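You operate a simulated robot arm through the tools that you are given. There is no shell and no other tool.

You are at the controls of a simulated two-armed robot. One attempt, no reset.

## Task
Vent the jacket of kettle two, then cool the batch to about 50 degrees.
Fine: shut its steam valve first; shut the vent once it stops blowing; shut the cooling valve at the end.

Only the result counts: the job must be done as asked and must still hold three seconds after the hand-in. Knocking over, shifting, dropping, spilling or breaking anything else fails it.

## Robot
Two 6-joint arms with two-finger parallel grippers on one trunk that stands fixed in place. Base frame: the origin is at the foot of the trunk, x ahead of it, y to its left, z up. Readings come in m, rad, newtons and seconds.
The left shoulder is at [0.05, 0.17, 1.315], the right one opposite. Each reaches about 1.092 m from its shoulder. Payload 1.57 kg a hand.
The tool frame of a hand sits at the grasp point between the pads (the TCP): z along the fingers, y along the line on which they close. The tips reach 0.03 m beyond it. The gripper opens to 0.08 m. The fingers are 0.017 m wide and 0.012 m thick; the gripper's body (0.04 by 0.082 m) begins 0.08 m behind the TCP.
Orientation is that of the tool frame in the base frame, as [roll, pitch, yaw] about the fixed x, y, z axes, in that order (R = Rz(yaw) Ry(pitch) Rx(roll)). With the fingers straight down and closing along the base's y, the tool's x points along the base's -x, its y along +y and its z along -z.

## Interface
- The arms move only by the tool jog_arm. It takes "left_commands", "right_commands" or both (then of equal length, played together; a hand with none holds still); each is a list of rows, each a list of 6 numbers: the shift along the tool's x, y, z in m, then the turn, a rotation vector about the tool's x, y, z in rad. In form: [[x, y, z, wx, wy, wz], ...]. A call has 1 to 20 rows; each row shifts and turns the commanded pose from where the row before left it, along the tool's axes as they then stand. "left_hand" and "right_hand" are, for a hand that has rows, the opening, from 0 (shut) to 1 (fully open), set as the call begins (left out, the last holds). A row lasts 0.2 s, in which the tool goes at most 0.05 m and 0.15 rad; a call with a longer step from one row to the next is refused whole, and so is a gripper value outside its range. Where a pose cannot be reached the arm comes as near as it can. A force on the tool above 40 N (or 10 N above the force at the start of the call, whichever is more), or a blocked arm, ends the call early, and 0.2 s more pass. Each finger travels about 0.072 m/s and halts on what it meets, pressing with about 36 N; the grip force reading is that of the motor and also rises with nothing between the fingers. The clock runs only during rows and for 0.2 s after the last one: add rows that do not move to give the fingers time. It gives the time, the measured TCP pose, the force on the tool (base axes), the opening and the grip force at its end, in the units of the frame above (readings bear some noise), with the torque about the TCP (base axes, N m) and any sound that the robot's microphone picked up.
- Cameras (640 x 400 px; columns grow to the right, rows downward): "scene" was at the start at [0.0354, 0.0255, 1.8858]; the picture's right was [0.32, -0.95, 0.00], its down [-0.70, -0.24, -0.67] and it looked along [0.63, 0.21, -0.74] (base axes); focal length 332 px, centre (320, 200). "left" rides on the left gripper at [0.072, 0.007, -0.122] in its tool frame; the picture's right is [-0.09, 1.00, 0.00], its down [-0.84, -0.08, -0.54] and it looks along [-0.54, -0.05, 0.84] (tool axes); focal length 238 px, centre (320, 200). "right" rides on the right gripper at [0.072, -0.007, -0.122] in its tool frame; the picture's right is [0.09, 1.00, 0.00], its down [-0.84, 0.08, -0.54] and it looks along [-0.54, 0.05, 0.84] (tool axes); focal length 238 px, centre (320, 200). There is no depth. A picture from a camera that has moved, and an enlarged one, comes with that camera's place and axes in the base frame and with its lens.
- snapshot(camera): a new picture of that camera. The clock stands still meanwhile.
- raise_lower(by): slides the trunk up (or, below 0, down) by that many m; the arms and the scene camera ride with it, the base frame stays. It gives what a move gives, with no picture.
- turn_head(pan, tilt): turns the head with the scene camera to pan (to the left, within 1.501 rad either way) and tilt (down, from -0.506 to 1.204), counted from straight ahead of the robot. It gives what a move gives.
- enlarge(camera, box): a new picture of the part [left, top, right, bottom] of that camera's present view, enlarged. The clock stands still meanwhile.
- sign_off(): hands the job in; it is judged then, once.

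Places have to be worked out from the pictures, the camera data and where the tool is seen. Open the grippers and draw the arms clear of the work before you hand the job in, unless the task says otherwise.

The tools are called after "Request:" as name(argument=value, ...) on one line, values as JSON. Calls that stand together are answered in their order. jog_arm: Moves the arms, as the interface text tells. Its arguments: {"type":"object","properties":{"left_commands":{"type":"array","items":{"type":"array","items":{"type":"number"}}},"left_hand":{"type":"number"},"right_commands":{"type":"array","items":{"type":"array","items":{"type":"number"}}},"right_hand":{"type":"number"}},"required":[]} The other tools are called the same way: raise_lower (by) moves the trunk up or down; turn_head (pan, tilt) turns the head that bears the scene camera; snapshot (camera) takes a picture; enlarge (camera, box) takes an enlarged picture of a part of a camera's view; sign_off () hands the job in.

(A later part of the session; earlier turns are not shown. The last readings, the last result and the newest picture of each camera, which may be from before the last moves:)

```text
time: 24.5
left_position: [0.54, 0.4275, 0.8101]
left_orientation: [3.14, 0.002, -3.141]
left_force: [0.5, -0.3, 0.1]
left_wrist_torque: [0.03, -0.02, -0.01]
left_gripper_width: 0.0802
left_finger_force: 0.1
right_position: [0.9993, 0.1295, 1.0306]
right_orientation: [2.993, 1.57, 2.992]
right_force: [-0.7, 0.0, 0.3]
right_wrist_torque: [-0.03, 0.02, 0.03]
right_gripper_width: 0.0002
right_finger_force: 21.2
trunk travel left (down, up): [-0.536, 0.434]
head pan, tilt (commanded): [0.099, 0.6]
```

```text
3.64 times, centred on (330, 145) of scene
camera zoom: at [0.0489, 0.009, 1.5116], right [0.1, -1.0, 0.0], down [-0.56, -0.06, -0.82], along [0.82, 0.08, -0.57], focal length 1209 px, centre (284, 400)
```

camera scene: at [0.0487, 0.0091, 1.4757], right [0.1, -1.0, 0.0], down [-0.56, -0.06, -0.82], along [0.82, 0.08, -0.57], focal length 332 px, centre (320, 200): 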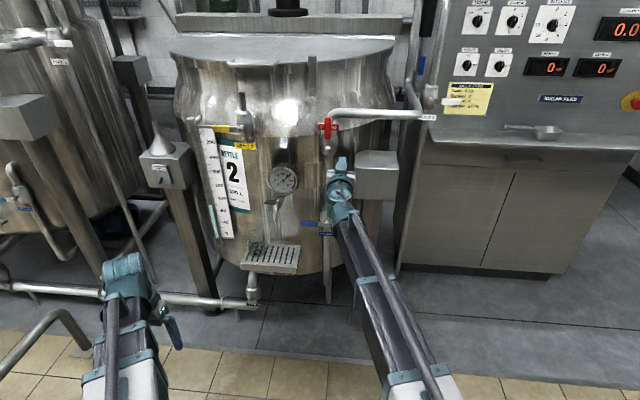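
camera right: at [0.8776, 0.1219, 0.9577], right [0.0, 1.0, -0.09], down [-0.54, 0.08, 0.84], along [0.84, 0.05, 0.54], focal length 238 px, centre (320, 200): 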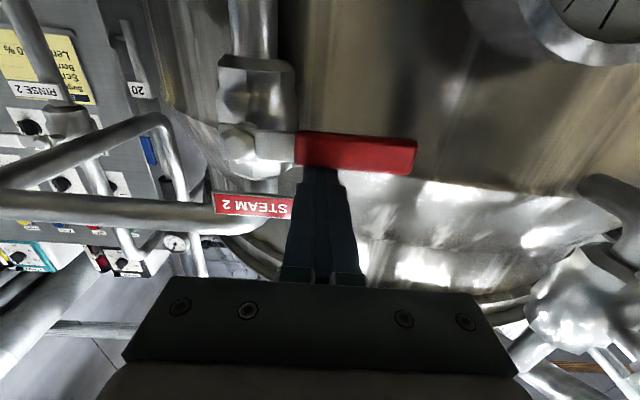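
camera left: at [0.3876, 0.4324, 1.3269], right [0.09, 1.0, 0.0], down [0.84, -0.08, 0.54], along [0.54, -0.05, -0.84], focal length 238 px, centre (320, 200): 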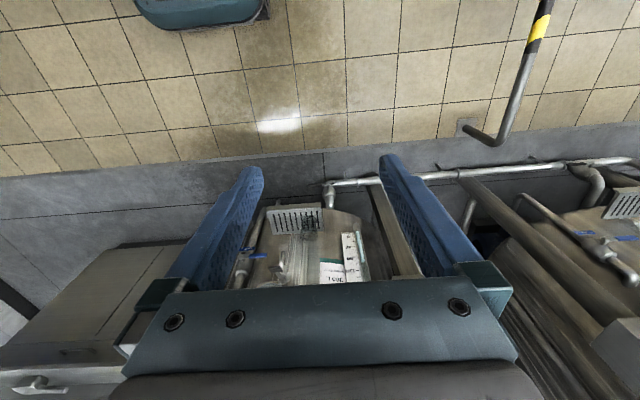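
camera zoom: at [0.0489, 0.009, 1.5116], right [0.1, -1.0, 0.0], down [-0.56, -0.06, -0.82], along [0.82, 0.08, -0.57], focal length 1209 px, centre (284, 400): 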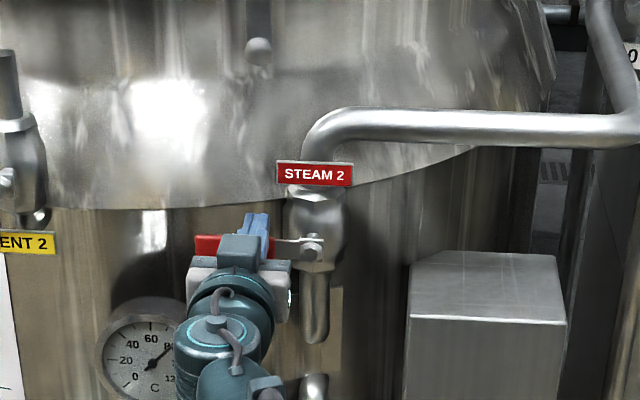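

The steam lever is essentially horizontal (shut), within a degree or two. I press down another 0.004 m to make sure it's against its stop and watch the force.

Request:
raise_lower(by=-0.004)

Request:
enlarge(camera="right", box=[200, 80, 440, 220])

```text
time: 25.0
left_position: [0.5376, 0.4273, 0.8082]
left_orientation: [3.141, 0.002, 3.142]
left_force: [-0.5, 1.0, -0.4]
left_wrist_torque: [-0.01, 0.01, 0.01]
left_gripper_width: 0.0799
left_finger_force: 0.1
right_position: [0.9993, 0.1295, 1.0292]
right_orientation: [-1.132, 1.568, -1.133]
right_force: [12.7, 2.2, 32.9]
right_wrist_torque: [-0.05, -0.45, -0.01]
right_gripper_width: 0.0
right_finger_force: 21.3
trunk travel left (down, up): [-0.532, 0.438]
head pan, tilt (commanded): [0.099, 0.6]
```

```text
2.67 times, centred on (320, 150) of right
camera zoom: at [0.8769, 0.1218, 0.9564], right [0.0, 1.0, -0.09], down [-0.54, 0.08, 0.84], along [0.84, 0.05, 0.54], focal length 636 px, centre (320, 333)
```

zoom: 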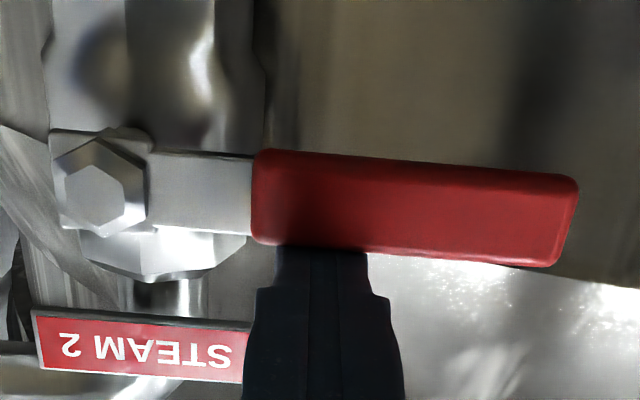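

33 N upward reaction confirms the steam lever is hard on its shut stop. I lift the trunk 0.025 m to come off it.

Request:
raise_lower(by=0.025)

```text
time: 25.7
left_position: [0.5391, 0.4276, 0.831]
left_orientation: [3.14, 0.001, -3.14]
left_force: [-0.4, 0.2, 0.3]
left_wrist_torque: [-0.03, -0.03, 0.01]
left_gripper_width: 0.0798
left_finger_force: 0.1
right_position: [0.9993, 0.1303, 1.0522]
right_orientation: [3.014, 1.57, 3.016]
right_force: [0.6, -1.0, 0.8]
right_wrist_torque: [0.01, 0.01, 0.0]
right_gripper_width: 0.0
right_finger_force: 21.2
trunk travel left (down, up): [-0.557, 0.413]
head pan, tilt (commanded): [0.099, 0.6]
```

The right finger is free of the lever. I draw the right hand straight back and to the right, while the left hand pitches forward about its wrist with its fingers shut.

Request:
jog_arm(right_commands=[[0, 0, -0.03, 0, 0, 0], [0, 0, -0.04, 0, 0, 0], [0, 0, -0.04, 0, 0, 0], [0, 0, -0.04, 0, 0, 0], [0, -0.02, -0.04, 0, 0, 0], [0, -0.03, -0.03, 0, 0, 0], [0, -0.03, 0, 0, 0, 0], [0, -0.03, 0, 0, 0, 0], [0, -0.03, 0, 0, 0, 0], [0, 0, 0, 0, 0, 0], [0, 0, 0, 0, 0, 0]], left_commands=[[-0.0314, 0, -0.0022, 0, -0.143, 0], [-0.0314, 0, -0.0022, 0, -0.143, 0], [-0.0314, 0, -0.0022, 0, -0.143, 0], [-0.0314, 0, -0.0022, 0, -0.143, 0], [-0.0314, 0, -0.0022, 0, -0.143, 0], [-0.0314, 0, -0.0022, 0, -0.143, 0], [-0.0314, 0, -0.0022, 0, -0.143, 0], [-0.0314, 0, -0.0022, 0, -0.143, 0], [-0.0314, 0, -0.0022, 0, -0.143, 0], [-0.0314, 0, -0.0022, 0, -0.143, 0], [-0.0308, 0, -0.0022, 0, -0.141, 0]], left_hand=0)

Request:
snapshot(camera="left")

Request:
snapshot(camera="scene")

```text
time: 28.1
left_position: [0.7599, 0.4282, 1.0506]
left_orientation: [2.088, 1.569, 2.087]
left_force: [-0.5, -0.3, -0.5]
left_wrist_torque: [-0.01, -0.01, 0.01]
left_gripper_width: 0.0
left_finger_force: 20.8
right_position: [0.7791, -0.0088, 1.0523]
right_orientation: [0.757, 1.571, 0.757]
right_force: [-0.2, -0.5, -0.7]
right_wrist_torque: [0.0, 0.01, 0.01]
right_gripper_width: 0.0
right_finger_force: 20.8
trunk travel left (down, up): [-0.557, 0.413]
head pan, tilt (commanded): [0.099, 0.6]
```

```text
taken
camera left: at [0.6383, 0.4339, 0.9795], right [0.0, 1.0, 0.09], down [-0.54, -0.08, 0.84], along [0.84, -0.05, 0.54], focal length 238 px, centre (320, 200)
```

left: 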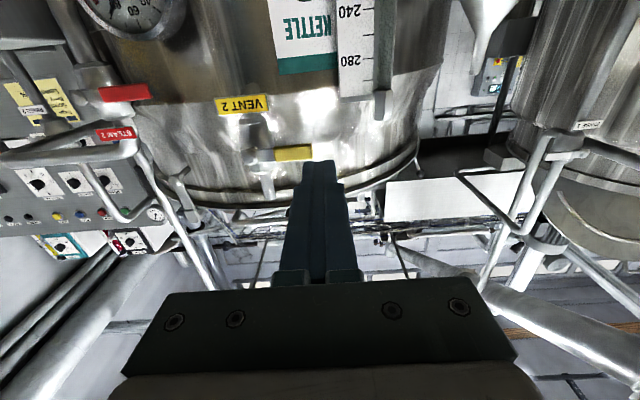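

```text
taken
camera scene: at [0.0487, 0.0092, 1.5328], right [0.1, -1.0, 0.0], down [-0.56, -0.06, -0.83], along [0.82, 0.08, -0.57], focal length 332 px, centre (320, 200)
```

scene: 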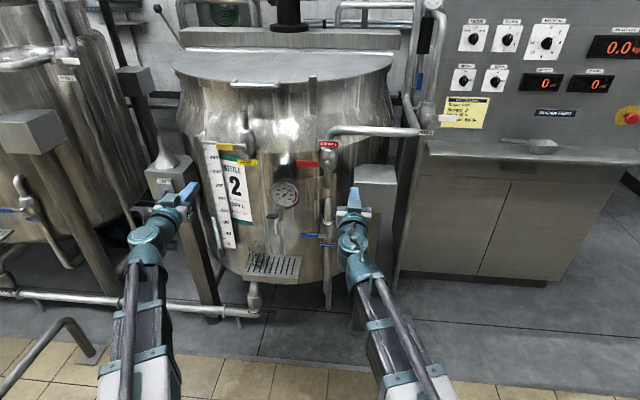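

The steam lever is clearly horizontal now and the left hand points ahead at (0.76, 0.428, 1.05). I enlarge both views of the vent lever to locate it.

Request:
enlarge(camera="left", box=[200, 60, 420, 200])

Request:
enlarge(camera="scene", box=[130, 100, 290, 220])

```text
2.86 times, centred on (310, 130) of left
camera zoom: at [0.6383, 0.4339, 0.9795], right [0.0, 1.0, 0.09], down [-0.54, -0.08, 0.84], along [0.84, -0.05, 0.54], focal length 681 px, centre (349, 400)
```

zoom: 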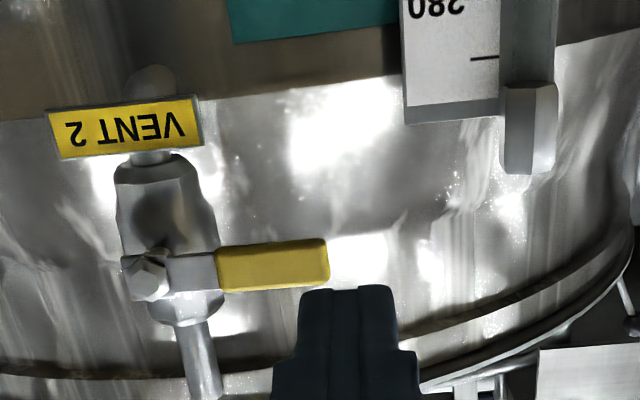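

```text
3.33 times, centred on (210, 160) of scene
camera zoom: at [0.0487, 0.0092, 1.5328], right [0.1, -1.0, 0.0], down [-0.56, -0.06, -0.83], along [0.82, 0.08, -0.57], focal length 1108 px, centre (687, 333)
```

zoom: 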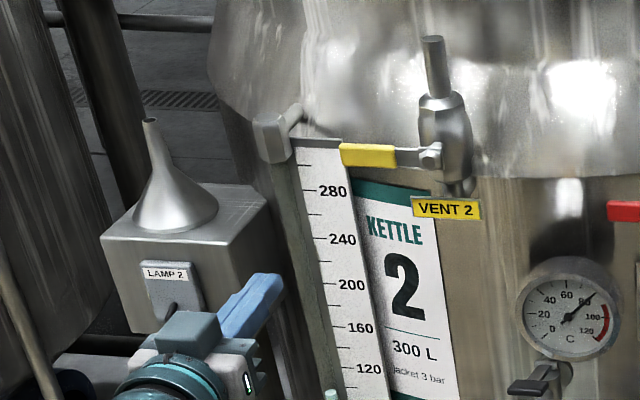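

The vent pivot works out at (0.94, 0.33, 1.097), with the lever reaching left to y≈0.414. I slide the left poker forward underneath the lever at y≈0.388, z≈1.05, with the tips at x≈0.952.

Request:
jog_arm(left_commands=[[0, -0.02, 0.03, 0, 0, 0], [0, -0.02, 0.03, 0, 0, 0], [0, 0, 0.035, 0, 0, 0], [0, 0, 0.035, 0, 0, 0], [0, 0, 0.03, 0, 0, 0], [0, 0, 0, 0, 0, 0]])

Request:
snapshot(camera="left")

Request:
enlarge(camera="scene", box=[130, 100, 290, 220])

```text
time: 29.5
left_position: [0.9206, 0.3892, 1.0517]
left_orientation: [0.054, 1.568, 0.055]
left_force: [0.0, 0.4, 0.5]
left_wrist_torque: [-0.04, 0.02, 0.01]
left_gripper_width: 0.0
left_finger_force: 21.5
right_position: [0.7793, -0.0076, 1.0517]
right_orientation: [0.461, 1.57, 0.464]
right_force: [-0.2, 0.3, -0.3]
right_wrist_torque: [-0.02, 0.03, 0.01]
right_gripper_width: 0.0003
right_finger_force: 21.1
trunk travel left (down, up): [-0.557, 0.413]
head pan, tilt (commanded): [0.099, 0.6]
```

```text
taken
camera left: at [0.799, 0.395, 0.9796], right [0.0, 1.0, 0.09], down [-0.54, -0.08, 0.84], along [0.84, -0.05, 0.54], focal length 238 px, centre (320, 200)
```

left: 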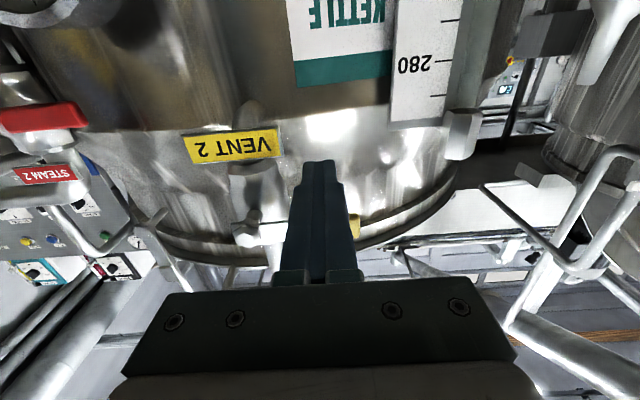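

```text
3.33 times, centred on (210, 160) of scene
camera zoom: at [0.0488, 0.0091, 1.5328], right [0.1, -1.0, 0.0], down [-0.56, -0.06, -0.82], along [0.82, 0.08, -0.57], focal length 1108 px, centre (687, 333)
```

zoom: 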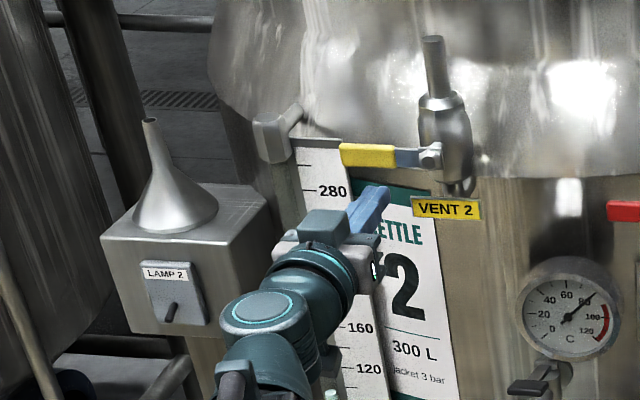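

The finger is under the lever. I go 0.008 m deeper to be sure of overlap, then raise the trunk 0.05 m to start lifting the vent lever.

Request:
jog_arm(left_commands=[[0, 0, 0.008, 0, 0, 0]])

Request:
raise_lower(by=0.05)

Request:
snapshot(camera="left")

Request:
enlarge(camera="scene", box=[130, 100, 290, 220])

```text
time: 29.9
left_position: [0.9292, 0.3887, 1.051]
left_orientation: [0.008, 1.569, 0.008]
left_force: [-0.7, -0.6, -0.1]
left_wrist_torque: [-0.01, 0.03, 0.0]
left_gripper_width: 0.0
left_finger_force: 21.6
right_position: [0.78, -0.0082, 1.0526]
right_orientation: [-2.541, 1.57, -2.542]
right_force: [-0.7, 0.4, 0.6]
right_wrist_torque: [-0.01, 0.0, -0.03]
right_gripper_width: 0.0
right_finger_force: 21.5
trunk travel left (down, up): [-0.557, 0.413]
head pan, tilt (commanded): [0.099, 0.6]
```

```text
time: 30.8
left_position: [0.928, 0.3889, 1.1026]
left_orientation: [-0.352, 1.569, -0.352]
left_force: [-1.0, -0.1, -1.0]
left_wrist_torque: [0.05, -0.03, 0.03]
left_gripper_width: 0.0
left_finger_force: 21.8
right_position: [0.7798, -0.0083, 1.1019]
right_orientation: [-2.303, 1.571, -2.303]
right_force: [-0.3, 0.8, -0.4]
right_wrist_torque: [0.03, 0.03, 0.03]
right_gripper_width: 0.0001
right_finger_force: 21.3
trunk travel left (down, up): [-0.607, 0.363]
head pan, tilt (commanded): [0.099, 0.6]
```

```text
taken
camera left: at [0.8069, 0.3949, 1.0298], right [0.0, 1.0, 0.09], down [-0.54, -0.08, 0.84], along [0.84, -0.05, 0.54], focal length 238 px, centre (320, 200)
```

left: 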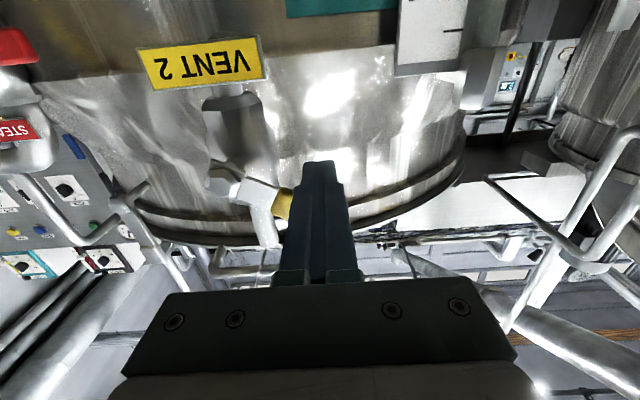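

```text
3.33 times, centred on (210, 160) of scene
camera zoom: at [0.0487, 0.0092, 1.5829], right [0.1, -1.0, 0.0], down [-0.56, -0.06, -0.83], along [0.82, 0.08, -0.56], focal length 1108 px, centre (687, 333)
```

zoom: 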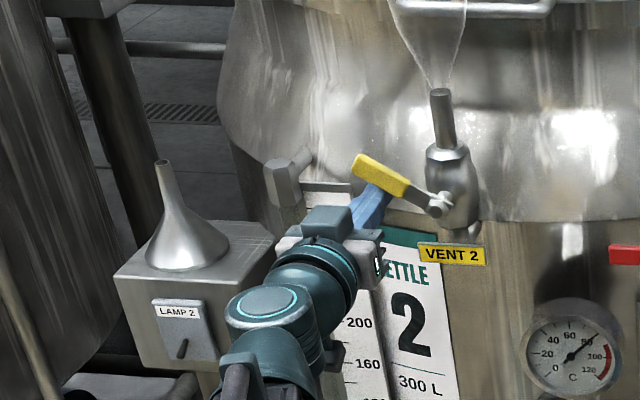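

The vent has cracked open and is already blowing a jet, with the lever about 30° up. I raise another 0.035 m.

Request:
raise_lower(by=0.036)

Request:
snapshot(camera="left")

Request:
enlarge(camera="scene", box=[130, 100, 290, 220])

```text
time: 31.6
left_position: [0.9284, 0.3891, 1.137]
left_orientation: [-0.19, 1.567, -0.192]
left_force: [0.0, -0.2, -0.4]
left_wrist_torque: [0.01, -0.04, -0.02]
left_gripper_width: 0.0
left_finger_force: 21.4
right_position: [0.7786, -0.0079, 1.1378]
right_orientation: [-2.649, 1.57, -2.649]
right_force: [1.0, 0.6, -0.1]
right_wrist_torque: [0.01, 0.02, 0.0]
right_gripper_width: 0.0001
right_finger_force: 21.1
trunk travel left (down, up): [-0.643, 0.327]
head pan, tilt (commanded): [0.099, 0.6]
```

```text
taken
camera left: at [0.8068, 0.395, 1.0657], right [0.0, 1.0, 0.09], down [-0.54, -0.08, 0.84], along [0.84, -0.05, 0.54], focal length 238 px, centre (320, 200)
```

left: 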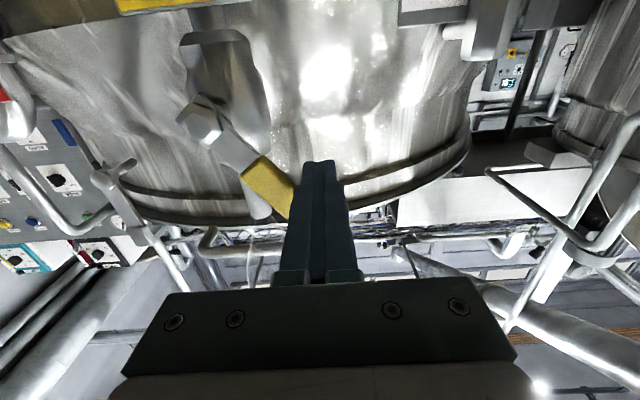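

```text
3.33 times, centred on (210, 160) of scene
camera zoom: at [0.0488, 0.0091, 1.6189], right [0.1, -1.0, 0.0], down [-0.56, -0.06, -0.82], along [0.82, 0.08, -0.57], focal length 1108 px, centre (687, 333)
```

zoom: 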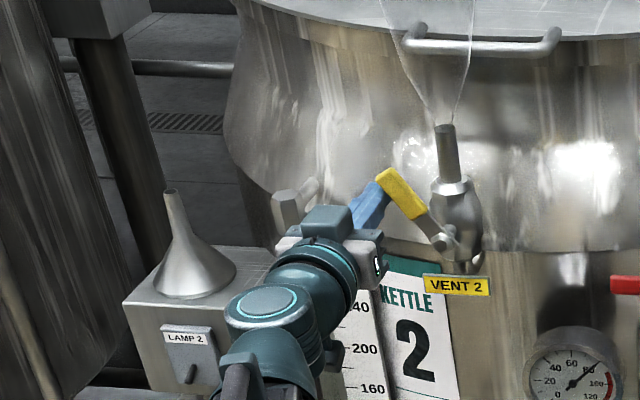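

The lever stands at about 50°. I now push it to the right (−y) by 0.035 m towards vertical.

Request:
jog_arm(left_commands=[[0, -0.007, 0, 0, 0, 0], [0, -0.007, 0, 0, 0, 0], [0, -0.007, 0, 0, 0, 0], [0, -0.007, 0, 0, 0, 0], [0, -0.007, 0, 0, 0, 0]])

Request:
snapshot(camera="left")

Request:
enlarge(camera="scene", box=[130, 100, 290, 220])

```text
time: 32.8
left_position: [0.9276, 0.355, 1.1389]
left_orientation: [-0.198, 1.569, -0.197]
left_force: [-1.5, 4.0, 3.5]
left_wrist_torque: [-0.08, -0.04, 0.04]
left_gripper_width: 0.0
left_finger_force: 21.2
right_position: [0.7792, -0.0075, 1.1387]
right_orientation: [-1.032, 1.57, -1.032]
right_force: [-0.3, -0.5, 0.4]
right_wrist_torque: [-0.04, 0.03, 0.01]
right_gripper_width: 0.0
right_finger_force: 21.5
trunk travel left (down, up): [-0.643, 0.327]
head pan, tilt (commanded): [0.099, 0.6]
```

```text
taken
camera left: at [0.8058, 0.3592, 1.066], right [0.0, 1.0, 0.09], down [-0.54, -0.08, 0.84], along [0.84, -0.05, 0.54], focal length 238 px, centre (320, 200)
```

left: 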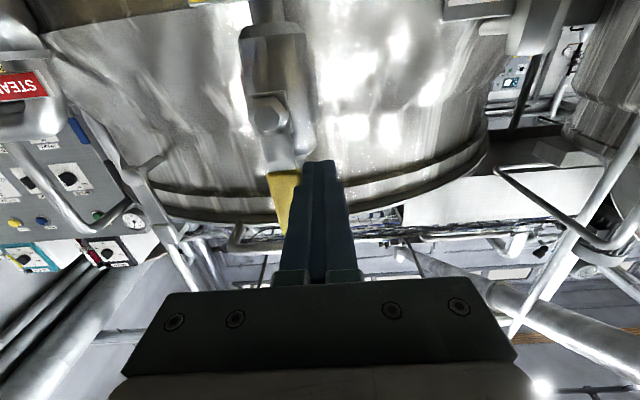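

```text
3.33 times, centred on (210, 160) of scene
camera zoom: at [0.048, 0.0096, 1.6188], right [0.1, -1.0, 0.0], down [-0.56, -0.06, -0.83], along [0.82, 0.08, -0.56], focal length 1108 px, centre (687, 333)
```

zoom: 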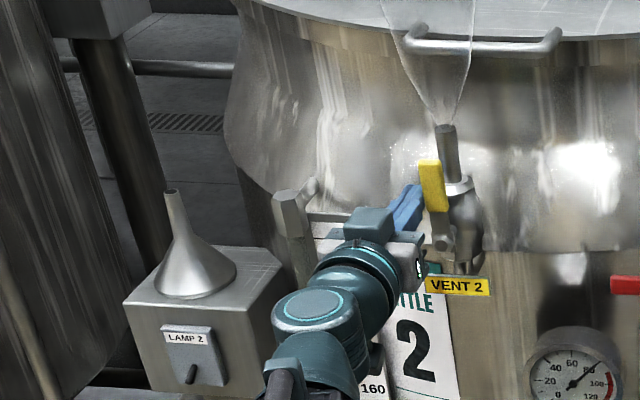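

The lever is almost upright and the jet continues. I push 0.004 m more to reach the full-open stop, then pull the hand straight back out.

Request:
jog_arm(left_commands=[[0, -0.003, 0, 0, 0, 0], [0, -0.002, 0, 0, 0, 0], [0, 0, 0, 0, 0, 0]])

Request:
enlarge(camera="scene", box=[130, 60, 330, 220])

```text
time: 33.6
left_position: [0.9271, 0.3515, 1.138]
left_orientation: [-0.423, 1.569, -0.42]
left_force: [-1.6, 12.6, 6.5]
left_wrist_torque: [-0.06, -0.08, 0.1]
left_gripper_width: 0.0
left_finger_force: 21.2
right_position: [0.7783, -0.0056, 1.1372]
right_orientation: [-1.156, 1.57, -1.156]
right_force: [0.2, -0.2, 0.0]
right_wrist_torque: [-0.03, -0.03, 0.01]
right_gripper_width: 0.0
right_finger_force: 21.6
trunk travel left (down, up): [-0.643, 0.327]
head pan, tilt (commanded): [0.099, 0.6]
```

```text
2.50 times, centred on (230, 140) of scene
camera zoom: at [0.0476, 0.0107, 1.6188], right [0.1, -0.99, 0.0], down [-0.56, -0.06, -0.83], along [0.82, 0.08, -0.56], focal length 831 px, centre (545, 350)
```

zoom: 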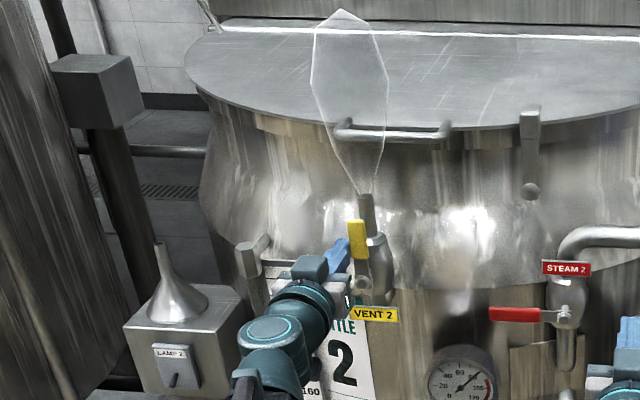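

The vent lever is at its open stop and blowing well. I ease the left finger off, draw it back, and shift it to the right side of the lever ready for shutting, while the jet blows down.

Request:
jog_arm(left_commands=[[0, 0.01, 0, 0, 0, 0], [0, 0, -0.03, 0, 0, 0], [0, 0, -0.03, 0, 0, 0], [0, 0, -0.03, 0, 0, 0], [0, -0.03, 0, 0, 0, 0], [0, -0.03, 0, 0, 0, 0], [0, -0.015, 0, 0, 0, 0], [0, 0, 0, 0, 0, 0]])

Request:
enlarge(camera="scene", box=[130, 60, 330, 220])

Request:
snapshot(camera="left")

```text
time: 35.4
left_position: [0.8373, 0.2818, 1.1391]
left_orientation: [-0.013, 1.567, -0.01]
left_force: [0.1, 0.4, -0.3]
left_wrist_torque: [0.0, -0.02, 0.01]
left_gripper_width: 0.0
left_finger_force: 21.4
right_position: [0.7795, -0.0083, 1.1383]
right_orientation: [-2.671, 1.57, -2.671]
right_force: [-0.8, 0.6, 0.9]
right_wrist_torque: [0.02, -0.02, 0.02]
right_gripper_width: 0.0001
right_finger_force: 21.6
trunk travel left (down, up): [-0.643, 0.327]
head pan, tilt (commanded): [0.099, 0.6]
```

```text
2.50 times, centred on (230, 140) of scene
camera zoom: at [0.0487, 0.0091, 1.6188], right [0.1, -1.0, 0.0], down [-0.56, -0.06, -0.82], along [0.82, 0.08, -0.57], focal length 831 px, centre (545, 350)
```

zoom: 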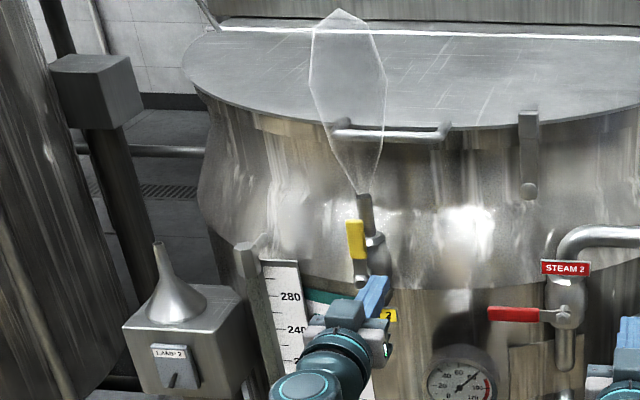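

```text
taken
camera left: at [0.7173, 0.2883, 1.0658], right [0.0, 1.0, 0.09], down [-0.54, -0.08, 0.84], along [0.84, -0.05, 0.54], focal length 238 px, centre (320, 200)
```

left: 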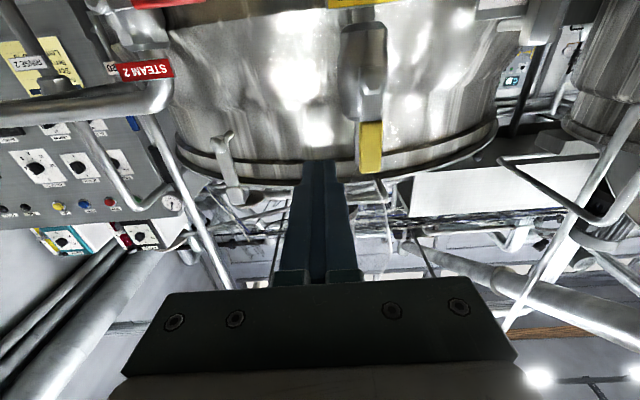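

The jet is still blowing at the same strength. I hold still for 4 seconds to let the jacket blow down.

Request:
jog_arm(left_commands=[[0, 0, 0, 0, 0, 0], [0, 0, 0, 0, 0, 0], [0, 0, 0, 0, 0, 0], [0, 0, 0, 0, 0, 0], [0, 0, 0, 0, 0, 0], [0, 0, 0, 0, 0, 0], [0, 0, 0, 0, 0, 0], [0, 0, 0, 0, 0, 0], [0, 0, 0, 0, 0, 0], [0, 0, 0, 0, 0, 0], [0, 0, 0, 0, 0, 0], [0, 0, 0, 0, 0, 0], [0, 0, 0, 0, 0, 0], [0, 0, 0, 0, 0, 0], [0, 0, 0, 0, 0, 0], [0, 0, 0, 0, 0, 0], [0, 0, 0, 0, 0, 0], [0, 0, 0, 0, 0, 0], [0, 0, 0, 0, 0, 0], [0, 0, 0, 0, 0, 0]])

Request:
enlarge(camera="scene", box=[130, 60, 330, 220])

Request:
enlarge(camera="scene", box=[290, 195, 340, 225])

```text
time: 39.6
left_position: [0.8388, 0.2817, 1.1385]
left_orientation: [-0.015, 1.569, -0.015]
left_force: [-0.4, -0.6, -0.3]
left_wrist_torque: [-0.03, 0.0, 0.02]
left_gripper_width: 0.0
left_finger_force: 21.7
right_position: [0.7788, -0.0081, 1.1379]
right_orientation: [0.651, 1.57, 0.65]
right_force: [0.2, 0.4, 0.7]
right_wrist_torque: [0.03, 0.02, -0.05]
right_gripper_width: 0.0
right_finger_force: 21.4
trunk travel left (down, up): [-0.643, 0.327]
head pan, tilt (commanded): [0.099, 0.6]
```

```text
2.50 times, centred on (230, 140) of scene
camera zoom: at [0.0487, 0.0091, 1.6188], right [0.1, -1.0, 0.0], down [-0.56, -0.06, -0.83], along [0.82, 0.08, -0.56], focal length 831 px, centre (545, 350)
```

zoom: 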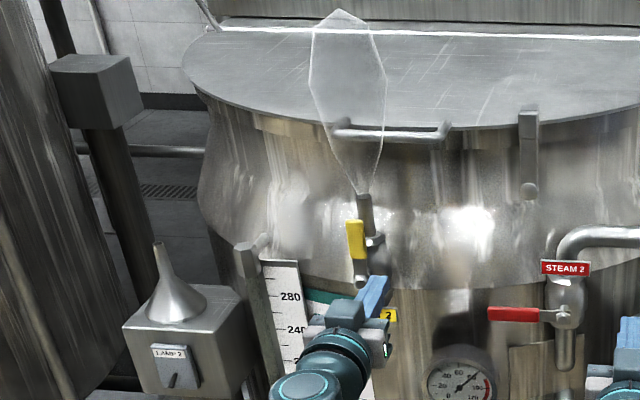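

```text
12.80 times, centred on (315, 210) of scene
camera zoom: at [0.0487, 0.0091, 1.6188], right [0.1, -1.0, 0.0], down [-0.56, -0.06, -0.83], along [0.82, 0.08, -0.56], focal length 4255 px, centre (384, 72)
```

zoom: 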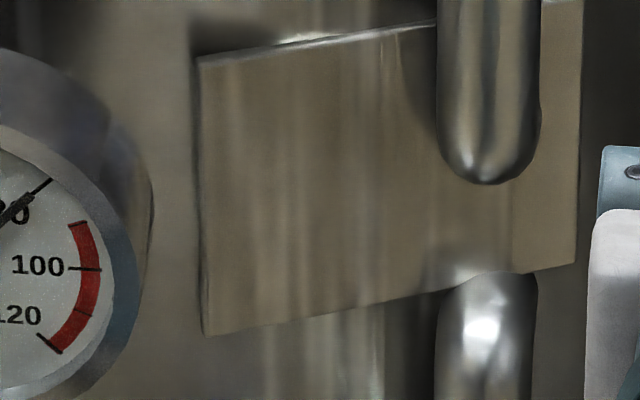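

The jet hasn't visibly faded yet. I wait another 4 seconds and check the jet and the thermometer.

Request:
jog_arm(left_commands=[[0, 0, 0, 0, 0, 0], [0, 0, 0, 0, 0, 0], [0, 0, 0, 0, 0, 0], [0, 0, 0, 0, 0, 0], [0, 0, 0, 0, 0, 0], [0, 0, 0, 0, 0, 0], [0, 0, 0, 0, 0, 0], [0, 0, 0, 0, 0, 0], [0, 0, 0, 0, 0, 0], [0, 0, 0, 0, 0, 0], [0, 0, 0, 0, 0, 0], [0, 0, 0, 0, 0, 0], [0, 0, 0, 0, 0, 0], [0, 0, 0, 0, 0, 0], [0, 0, 0, 0, 0, 0], [0, 0, 0, 0, 0, 0], [0, 0, 0, 0, 0, 0], [0, 0, 0, 0, 0, 0], [0, 0, 0, 0, 0, 0], [0, 0, 0, 0, 0, 0]])

Request:
enlarge(camera="scene", box=[130, 60, 330, 220])

Request:
enlarge(camera="scene", box=[260, 190, 320, 230])

```text
time: 43.8
left_position: [0.8387, 0.2826, 1.139]
left_orientation: [-0.009, 1.569, -0.01]
left_force: [0.4, 0.1, 1.5]
left_wrist_torque: [0.01, 0.01, 0.03]
left_gripper_width: 0.0
left_finger_force: 21.4
right_position: [0.7785, -0.0078, 1.1385]
right_orientation: [0.645, 1.571, 0.643]
right_force: [0.1, -0.4, -0.5]
right_wrist_torque: [0.01, -0.01, 0.01]
right_gripper_width: 0.0
right_finger_force: 21.0
trunk travel left (down, up): [-0.643, 0.327]
head pan, tilt (commanded): [0.099, 0.6]
```

```text
2.50 times, centred on (230, 140) of scene
camera zoom: at [0.0487, 0.0091, 1.6188], right [0.1, -1.0, 0.0], down [-0.56, -0.06, -0.83], along [0.82, 0.08, -0.56], focal length 831 px, centre (545, 350)
```

zoom: 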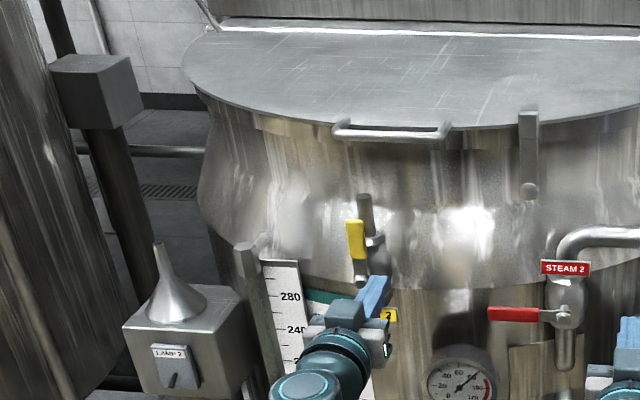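

```text
10.00 times, centred on (290, 210) of scene
camera zoom: at [0.0487, 0.0091, 1.6188], right [0.1, -1.0, 0.0], down [-0.56, -0.06, -0.83], along [0.82, 0.08, -0.56], focal length 3324 px, centre (620, 100)
```

zoom: 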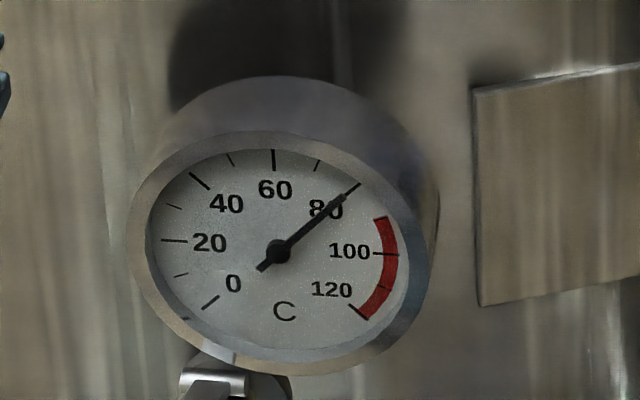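

The vent has stopped blowing, and the dial reads about 81 °C. I advance the left finger on the right side of the upright vent lever, ready to push it shut.

Request:
jog_arm(left_commands=[[0, 0, 0.03, 0, 0, 0], [0, 0, 0.03, 0, 0, 0], [0, 0, 0.024, 0, 0, 0], [0, 0, 0, 0, 0, 0]])

Request:
snapshot(camera="left")

Request:
enlarge(camera="scene", box=[130, 60, 330, 220])

```text
time: 44.8
left_position: [0.9221, 0.2813, 1.1388]
left_orientation: [-0.022, 1.567, -0.02]
left_force: [0.1, -0.7, 0.2]
left_wrist_torque: [-0.01, 0.0, 0.03]
left_gripper_width: 0.0
left_finger_force: 21.1
right_position: [0.7795, -0.0076, 1.1385]
right_orientation: [0.576, 1.571, 0.576]
right_force: [-0.3, 0.2, 0.0]
right_wrist_torque: [-0.02, 0.01, 0.0]
right_gripper_width: 0.0
right_finger_force: 22.0
trunk travel left (down, up): [-0.643, 0.327]
head pan, tilt (commanded): [0.099, 0.6]
```

```text
taken
camera left: at [0.8015, 0.288, 1.0658], right [0.0, 1.0, 0.09], down [-0.54, -0.08, 0.84], along [0.84, -0.05, 0.54], focal length 238 px, centre (320, 200)
```

left: 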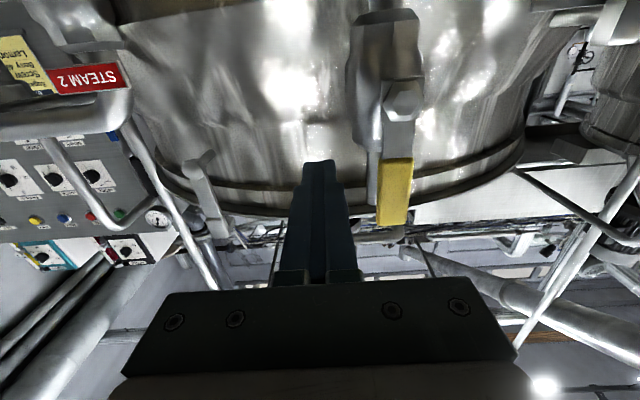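

```text
2.50 times, centred on (230, 140) of scene
camera zoom: at [0.0487, 0.0091, 1.6188], right [0.1, -1.0, 0.0], down [-0.56, -0.06, -0.83], along [0.82, 0.08, -0.56], focal length 831 px, centre (545, 350)
```

zoom: 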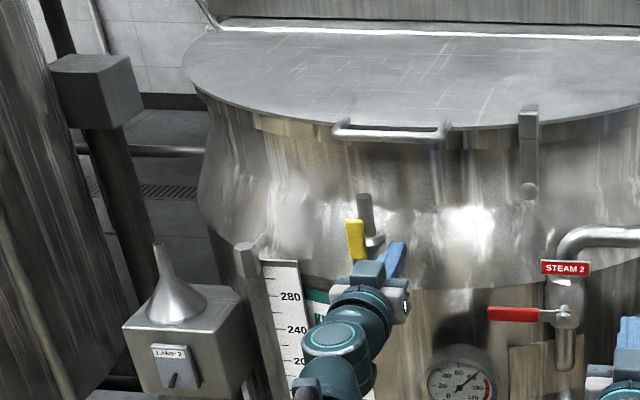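

Everything lines up, with the finger about 0.02 m right of the lever and level with it. I push left (+y) by 0.09 m.

Request:
jog_arm(left_commands=[[0, 0.01, 0, 0, 0, 0], [0, 0.01, 0, 0, 0, 0], [0, 0.01, 0, 0, 0, 0], [0, 0.01, 0, 0, 0, 0], [0, 0.01, 0, 0, 0, 0], [0, 0.01, 0, 0, 0, 0], [0, 0.01, 0, 0, 0, 0], [0, 0.01, 0, 0, 0, 0], [0, 0.01, 0, 0, 0, 0]])

Request:
snapshot(camera="left")

Request:
enlarge(camera="scene", box=[130, 60, 330, 220])

```text
time: 46.8
left_position: [0.9213, 0.3746, 1.1388]
left_orientation: [-0.012, 1.566, -0.009]
left_force: [0.3, 0.5, 0.4]
left_wrist_torque: [0.0, 0.03, -0.01]
left_gripper_width: 0.0
left_finger_force: 21.6
right_position: [0.7791, -0.0085, 1.1386]
right_orientation: [-2.461, 1.571, -2.461]
right_force: [0.8, -1.0, -0.8]
right_wrist_torque: [0.02, 0.0, -0.03]
right_gripper_width: 0.0002
right_finger_force: 21.5
trunk travel left (down, up): [-0.643, 0.327]
head pan, tilt (commanded): [0.099, 0.6]
```

```text
taken
camera left: at [0.8008, 0.381, 1.0658], right [0.0, 1.0, 0.09], down [-0.54, -0.08, 0.84], along [0.84, -0.05, 0.54], focal length 238 px, centre (320, 200)
```

left: 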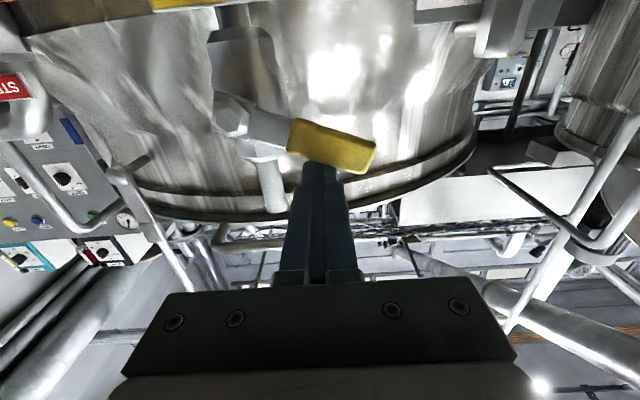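

```text
2.50 times, centred on (230, 140) of scene
camera zoom: at [0.0486, 0.0092, 1.6188], right [0.1, -0.99, 0.0], down [-0.56, -0.06, -0.83], along [0.82, 0.08, -0.56], focal length 831 px, centre (545, 350)
```

zoom: 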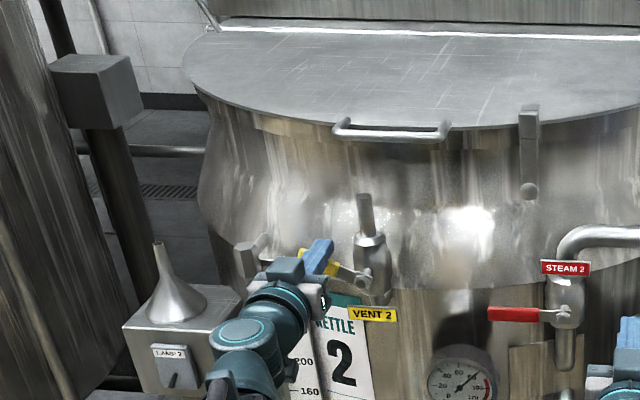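

The vent lever is about 70° round, with the finger on top of it. I lower the trunk 0.021 m to press it to horizontal.

Request:
raise_lower(by=-0.021)

Request:
snapshot(camera="left")

```text
time: 47.5
left_position: [0.922, 0.3732, 1.117]
left_orientation: [0.089, 1.567, 0.089]
left_force: [0.3, -0.4, 0.0]
left_wrist_torque: [0.02, 0.01, -0.01]
left_gripper_width: 0.0002
left_finger_force: 21.5
right_position: [0.778, -0.0075, 1.1169]
right_orientation: [-2.887, 1.57, -2.886]
right_force: [0.6, -0.2, 0.8]
right_wrist_torque: [0.02, 0.01, 0.02]
right_gripper_width: 0.0001
right_finger_force: 21.4
trunk travel left (down, up): [-0.622, 0.348]
head pan, tilt (commanded): [0.099, 0.6]
```

```text
taken
camera left: at [0.8009, 0.3801, 1.0448], right [0.0, 1.0, 0.09], down [-0.54, -0.08, 0.84], along [0.84, -0.05, 0.54], focal length 238 px, centre (320, 200)
```

left: 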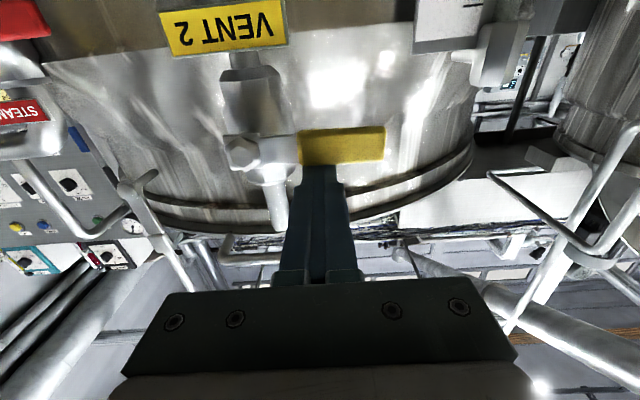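

The lever is nearly horizontal. I press another 0.004 m to seat it on its shut stop and read the reaction.

Request:
raise_lower(by=-0.004)

Request:
enlarge(camera="left", box=[200, 60, 440, 220])

```text
time: 48.0
left_position: [0.9213, 0.3741, 1.1146]
left_orientation: [-0.135, 1.566, -0.134]
left_force: [3.4, 2.2, 11.9]
left_wrist_torque: [0.0, -0.15, 0.08]
left_gripper_width: 0.0001
left_finger_force: 21.5
right_position: [0.7785, -0.0088, 1.113]
right_orientation: [-2.878, 1.57, -2.879]
right_force: [-0.3, 0.1, -0.5]
right_wrist_torque: [0.04, -0.01, 0.03]
right_gripper_width: 0.0
right_finger_force: 21.3
trunk travel left (down, up): [-0.618, 0.352]
head pan, tilt (commanded): [0.099, 0.6]
```

```text
2.50 times, centred on (320, 140) of left
camera zoom: at [0.8005, 0.3803, 1.0417], right [0.0, 1.0, 0.09], down [-0.55, -0.08, 0.83], along [0.84, -0.05, 0.54], focal length 596 px, centre (320, 350)
```

zoom: 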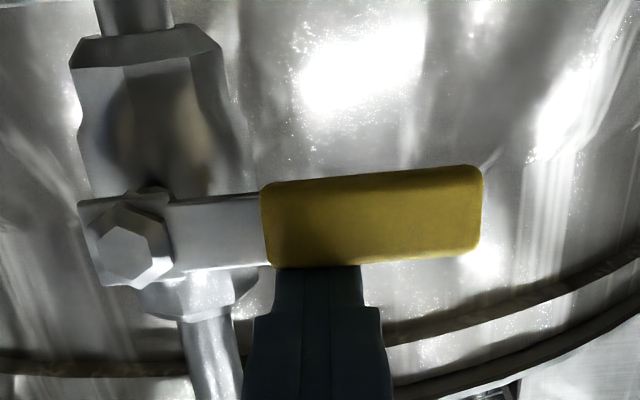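

12 N upward shows the vent lever is on its shut stop. I lift the trunk 0.025 m to clear it.

Request:
raise_lower(by=0.025)

```text
time: 48.8
left_position: [0.922, 0.3744, 1.1385]
left_orientation: [0.037, 1.568, 0.037]
left_force: [-0.9, 0.4, 0.5]
left_wrist_torque: [0.01, -0.02, 0.02]
left_gripper_width: 0.0001
left_finger_force: 21.2
right_position: [0.7782, -0.0071, 1.1382]
right_orientation: [-2.615, 1.571, -2.615]
right_force: [-0.2, -0.4, -0.8]
right_wrist_torque: [0.0, 0.01, 0.0]
right_gripper_width: 0.0002
right_finger_force: 21.4
trunk travel left (down, up): [-0.643, 0.327]
head pan, tilt (commanded): [0.099, 0.6]
```

Clear of the lever. I draw the left hand straight back to x≈0.70 and the right hand back a little before lowering the trunk.

Request:
jog_arm(left_commands=[[0, 0, -0.03, 0, 0, 0], [0, 0, -0.045, 0, 0, 0], [0, 0, -0.045, 0, 0, 0], [0, 0, -0.045, 0, 0, 0], [0, 0, -0.045, 0, 0, 0], [0, 0.03, -0.01, 0, 0, 0], [0, 0.03, 0, 0, 0, 0]], right_commands=[[0, 0, -0.02, 0, 0, 0], [0, 0, -0.02, 0, 0, 0], [0, 0, -0.02, 0, 0, 0], [0, 0, 0, 0, 0, 0], [0, 0, 0, 0, 0, 0], [0, 0, 0, 0, 0, 0], [0, 0, 0, 0, 0, 0]])

Request:
enlarge(camera="scene", box=[160, 100, 400, 300])

```text
time: 50.4
left_position: [0.7037, 0.4349, 1.138]
left_orientation: [-0.23, 1.569, -0.231]
left_force: [0.4, -0.3, -0.6]
left_wrist_torque: [0.04, -0.02, 0.01]
left_gripper_width: 0.0002
left_finger_force: 21.6
right_position: [0.7177, -0.0061, 1.1379]
right_orientation: [1.893, 1.571, 1.891]
right_force: [-0.1, -0.3, 0.7]
right_wrist_torque: [-0.04, 0.02, 0.01]
right_gripper_width: 0.0
right_finger_force: 20.7
trunk travel left (down, up): [-0.643, 0.327]
head pan, tilt (commanded): [0.099, 0.6]
```

```text
2.00 times, centred on (280, 200) of scene
camera zoom: at [0.0488, 0.0095, 1.6188], right [0.1, -1.0, 0.0], down [-0.56, -0.06, -0.82], along [0.82, 0.08, -0.57], focal length 665 px, centre (400, 200)
```

zoom: 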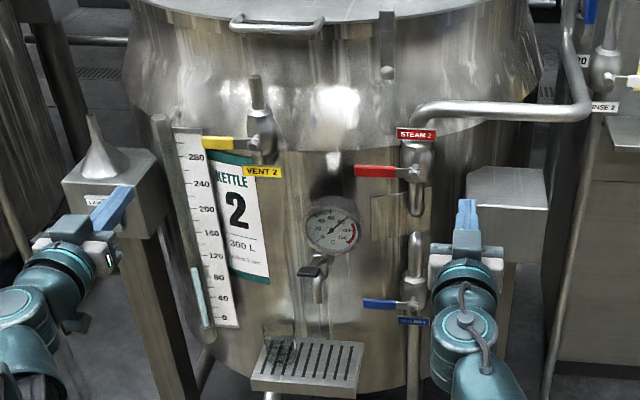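

Steam and vent levers both lie shut. I lower the trunk 0.25 m and take a new view for triangulating the cooling lever and the grate.

Request:
raise_lower(by=-0.25)

Request:
snapshot(camera="scene")

Request:
enlarge(camera="scene", box=[220, 150, 380, 260])

Request:
snapshot(camera="right")

```text
time: 52.9
left_position: [0.7019, 0.4344, 0.8877]
left_orientation: [0.026, 1.569, 0.026]
left_force: [-0.2, 0.1, -0.4]
left_wrist_torque: [-0.02, 0.04, -0.03]
left_gripper_width: 0.0
left_finger_force: 21.4
right_position: [0.7175, -0.0071, 0.8891]
right_orientation: [-0.355, 1.57, -0.357]
right_force: [-0.5, 0.0, 0.5]
right_wrist_torque: [0.0, 0.0, -0.01]
right_gripper_width: 0.0
right_finger_force: 21.4
trunk travel left (down, up): [-0.393, 0.577]
head pan, tilt (commanded): [0.099, 0.6]
```

```text
taken
camera scene: at [0.0486, 0.0091, 1.3688], right [0.1, -1.0, 0.0], down [-0.56, -0.06, -0.83], along [0.82, 0.08, -0.56], focal length 332 px, centre (320, 200)
```

scene: 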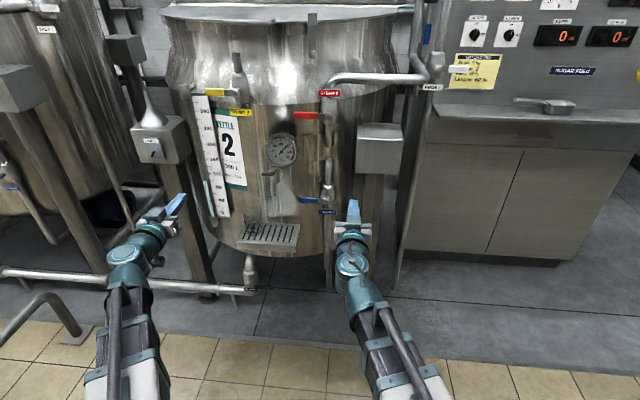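

```text
3.64 times, centred on (300, 205) of scene
camera zoom: at [0.0486, 0.0091, 1.3688], right [0.1, -1.0, 0.0], down [-0.56, -0.06, -0.83], along [0.82, 0.08, -0.56], focal length 1209 px, centre (393, 182)
```

zoom: 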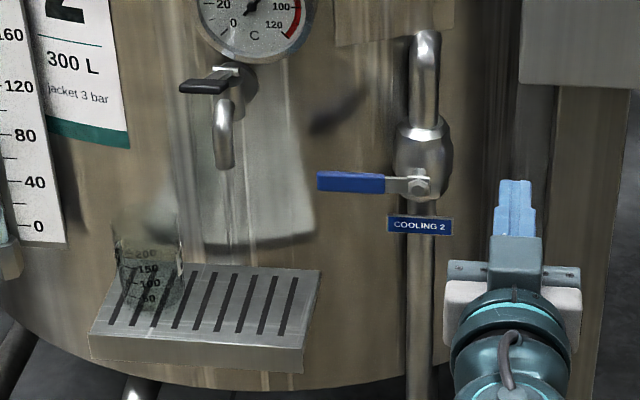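

```text
taken
camera right: at [0.596, -0.0151, 0.8152], right [0.0, 1.0, -0.09], down [-0.54, 0.08, 0.84], along [0.84, 0.05, 0.54], focal length 238 px, centre (320, 200)
```

right: 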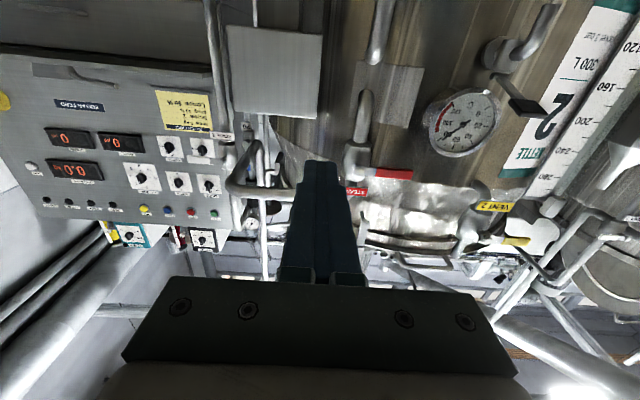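

Combining views, the cooling pivot is at about (1.02, 0.082, 0.698) with its lever reaching left to y≈0.18. The grate's top is near z≈0.58, x≥0.91, y≥0.18, with the glass at its far left. I lower the trunk 0.236 m so the right finger will sit about 0.045 m below the cooling lever.

Request:
raise_lower(by=-0.236)

Request:
snapshot(camera="scene")

Request:
snapshot(camera="right")

```text
time: 55.4
left_position: [0.7036, 0.4339, 0.6512]
left_orientation: [-0.012, 1.57, -0.012]
left_force: [0.3, -0.5, 0.5]
left_wrist_torque: [0.03, 0.02, -0.01]
left_gripper_width: 0.0
left_finger_force: 21.5
right_position: [0.7181, -0.0077, 0.6516]
right_orientation: [2.588, 1.57, 2.587]
right_force: [-0.1, -0.4, 0.5]
right_wrist_torque: [0.02, 0.02, 0.04]
right_gripper_width: 0.0
right_finger_force: 21.2
trunk travel left (down, up): [-0.157, 0.813]
head pan, tilt (commanded): [0.099, 0.6]
```

```text
taken
camera scene: at [0.0486, 0.0091, 1.1328], right [0.1, -1.0, 0.0], down [-0.56, -0.06, -0.83], along [0.82, 0.08, -0.56], focal length 332 px, centre (320, 200)
```

scene: 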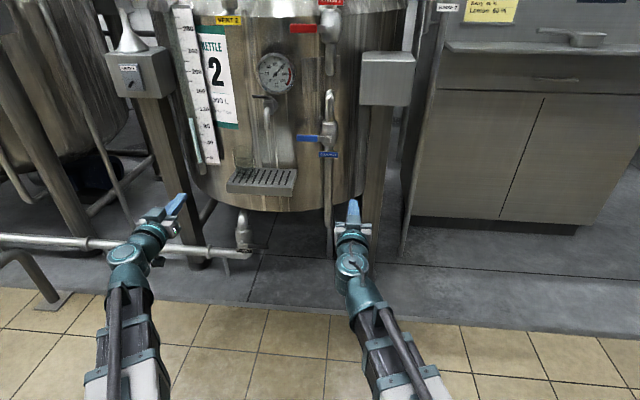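

```text
taken
camera right: at [0.596, -0.0151, 0.5792], right [0.0, 1.0, -0.09], down [-0.54, 0.08, 0.84], along [0.84, 0.05, 0.54], focal length 238 px, centre (320, 200)
```

right: 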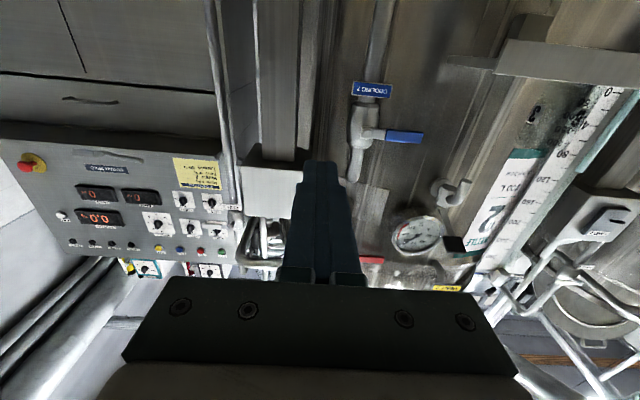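

The hand camera confirms the cooling pivot near (1.015, 0.085, 0.70) with the lever tip at y≈0.18. I yaw the right hand 0.3 rad left, to keep its body away from the grate, and come up to about (0.85, 0.08).

Request:
jog_arm(right_commands=[[0, 0, 0, -0.1, 0, 0], [0, 0, 0, -0.1, 0, 0], [0, 0, 0, -0.1, 0, 0], [0, 0.0113, 0.038, 0, 0, 0], [0, 0.0113, 0.038, 0, 0, 0], [0, 0.0113, 0.038, 0, 0, 0], [0, 0.0113, 0.038, 0, 0, 0], [0, 0, 0, 0, 0, 0]])

Request:
snapshot(camera="right")

Request:
enlarge(camera="scene", box=[220, 80, 400, 260])

```text
time: 57.2
left_position: [0.703, 0.435, 0.6522]
left_orientation: [-0.014, 1.568, -0.014]
left_force: [0.5, 0.6, 1.1]
left_wrist_torque: [0.0, 0.04, -0.01]
left_gripper_width: 0.0002
left_finger_force: 21.2
right_position: [0.8489, 0.079, 0.6508]
right_orientation: [1.636, 1.571, 1.938]
right_force: [-0.4, 0.5, 0.3]
right_wrist_torque: [0.05, -0.03, 0.0]
right_gripper_width: 0.0001
right_finger_force: 20.9
trunk travel left (down, up): [-0.157, 0.813]
head pan, tilt (commanded): [0.099, 0.6]
```

```text
taken
camera right: at [0.7343, 0.0362, 0.5792], right [-0.29, 0.95, -0.09], down [-0.54, -0.09, 0.84], along [0.79, 0.3, 0.54], focal length 238 px, centre (320, 200)
```

right: 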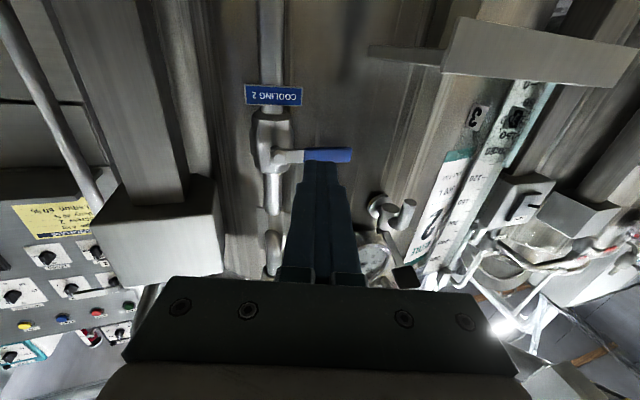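

```text
2.22 times, centred on (310, 170) of scene
camera zoom: at [0.0486, 0.0091, 1.1328], right [0.1, -1.0, 0.0], down [-0.56, -0.06, -0.83], along [0.82, 0.08, -0.56], focal length 739 px, centre (342, 267)
```

zoom: 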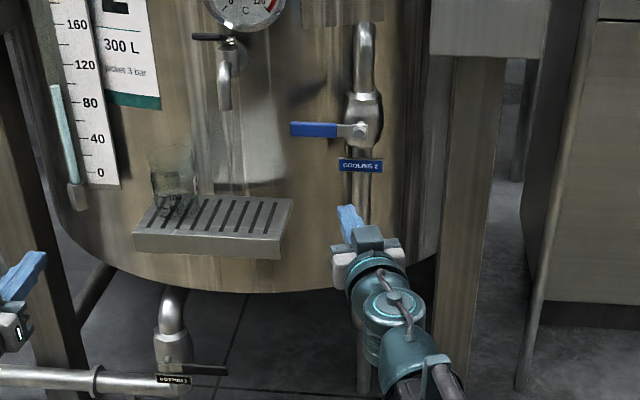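

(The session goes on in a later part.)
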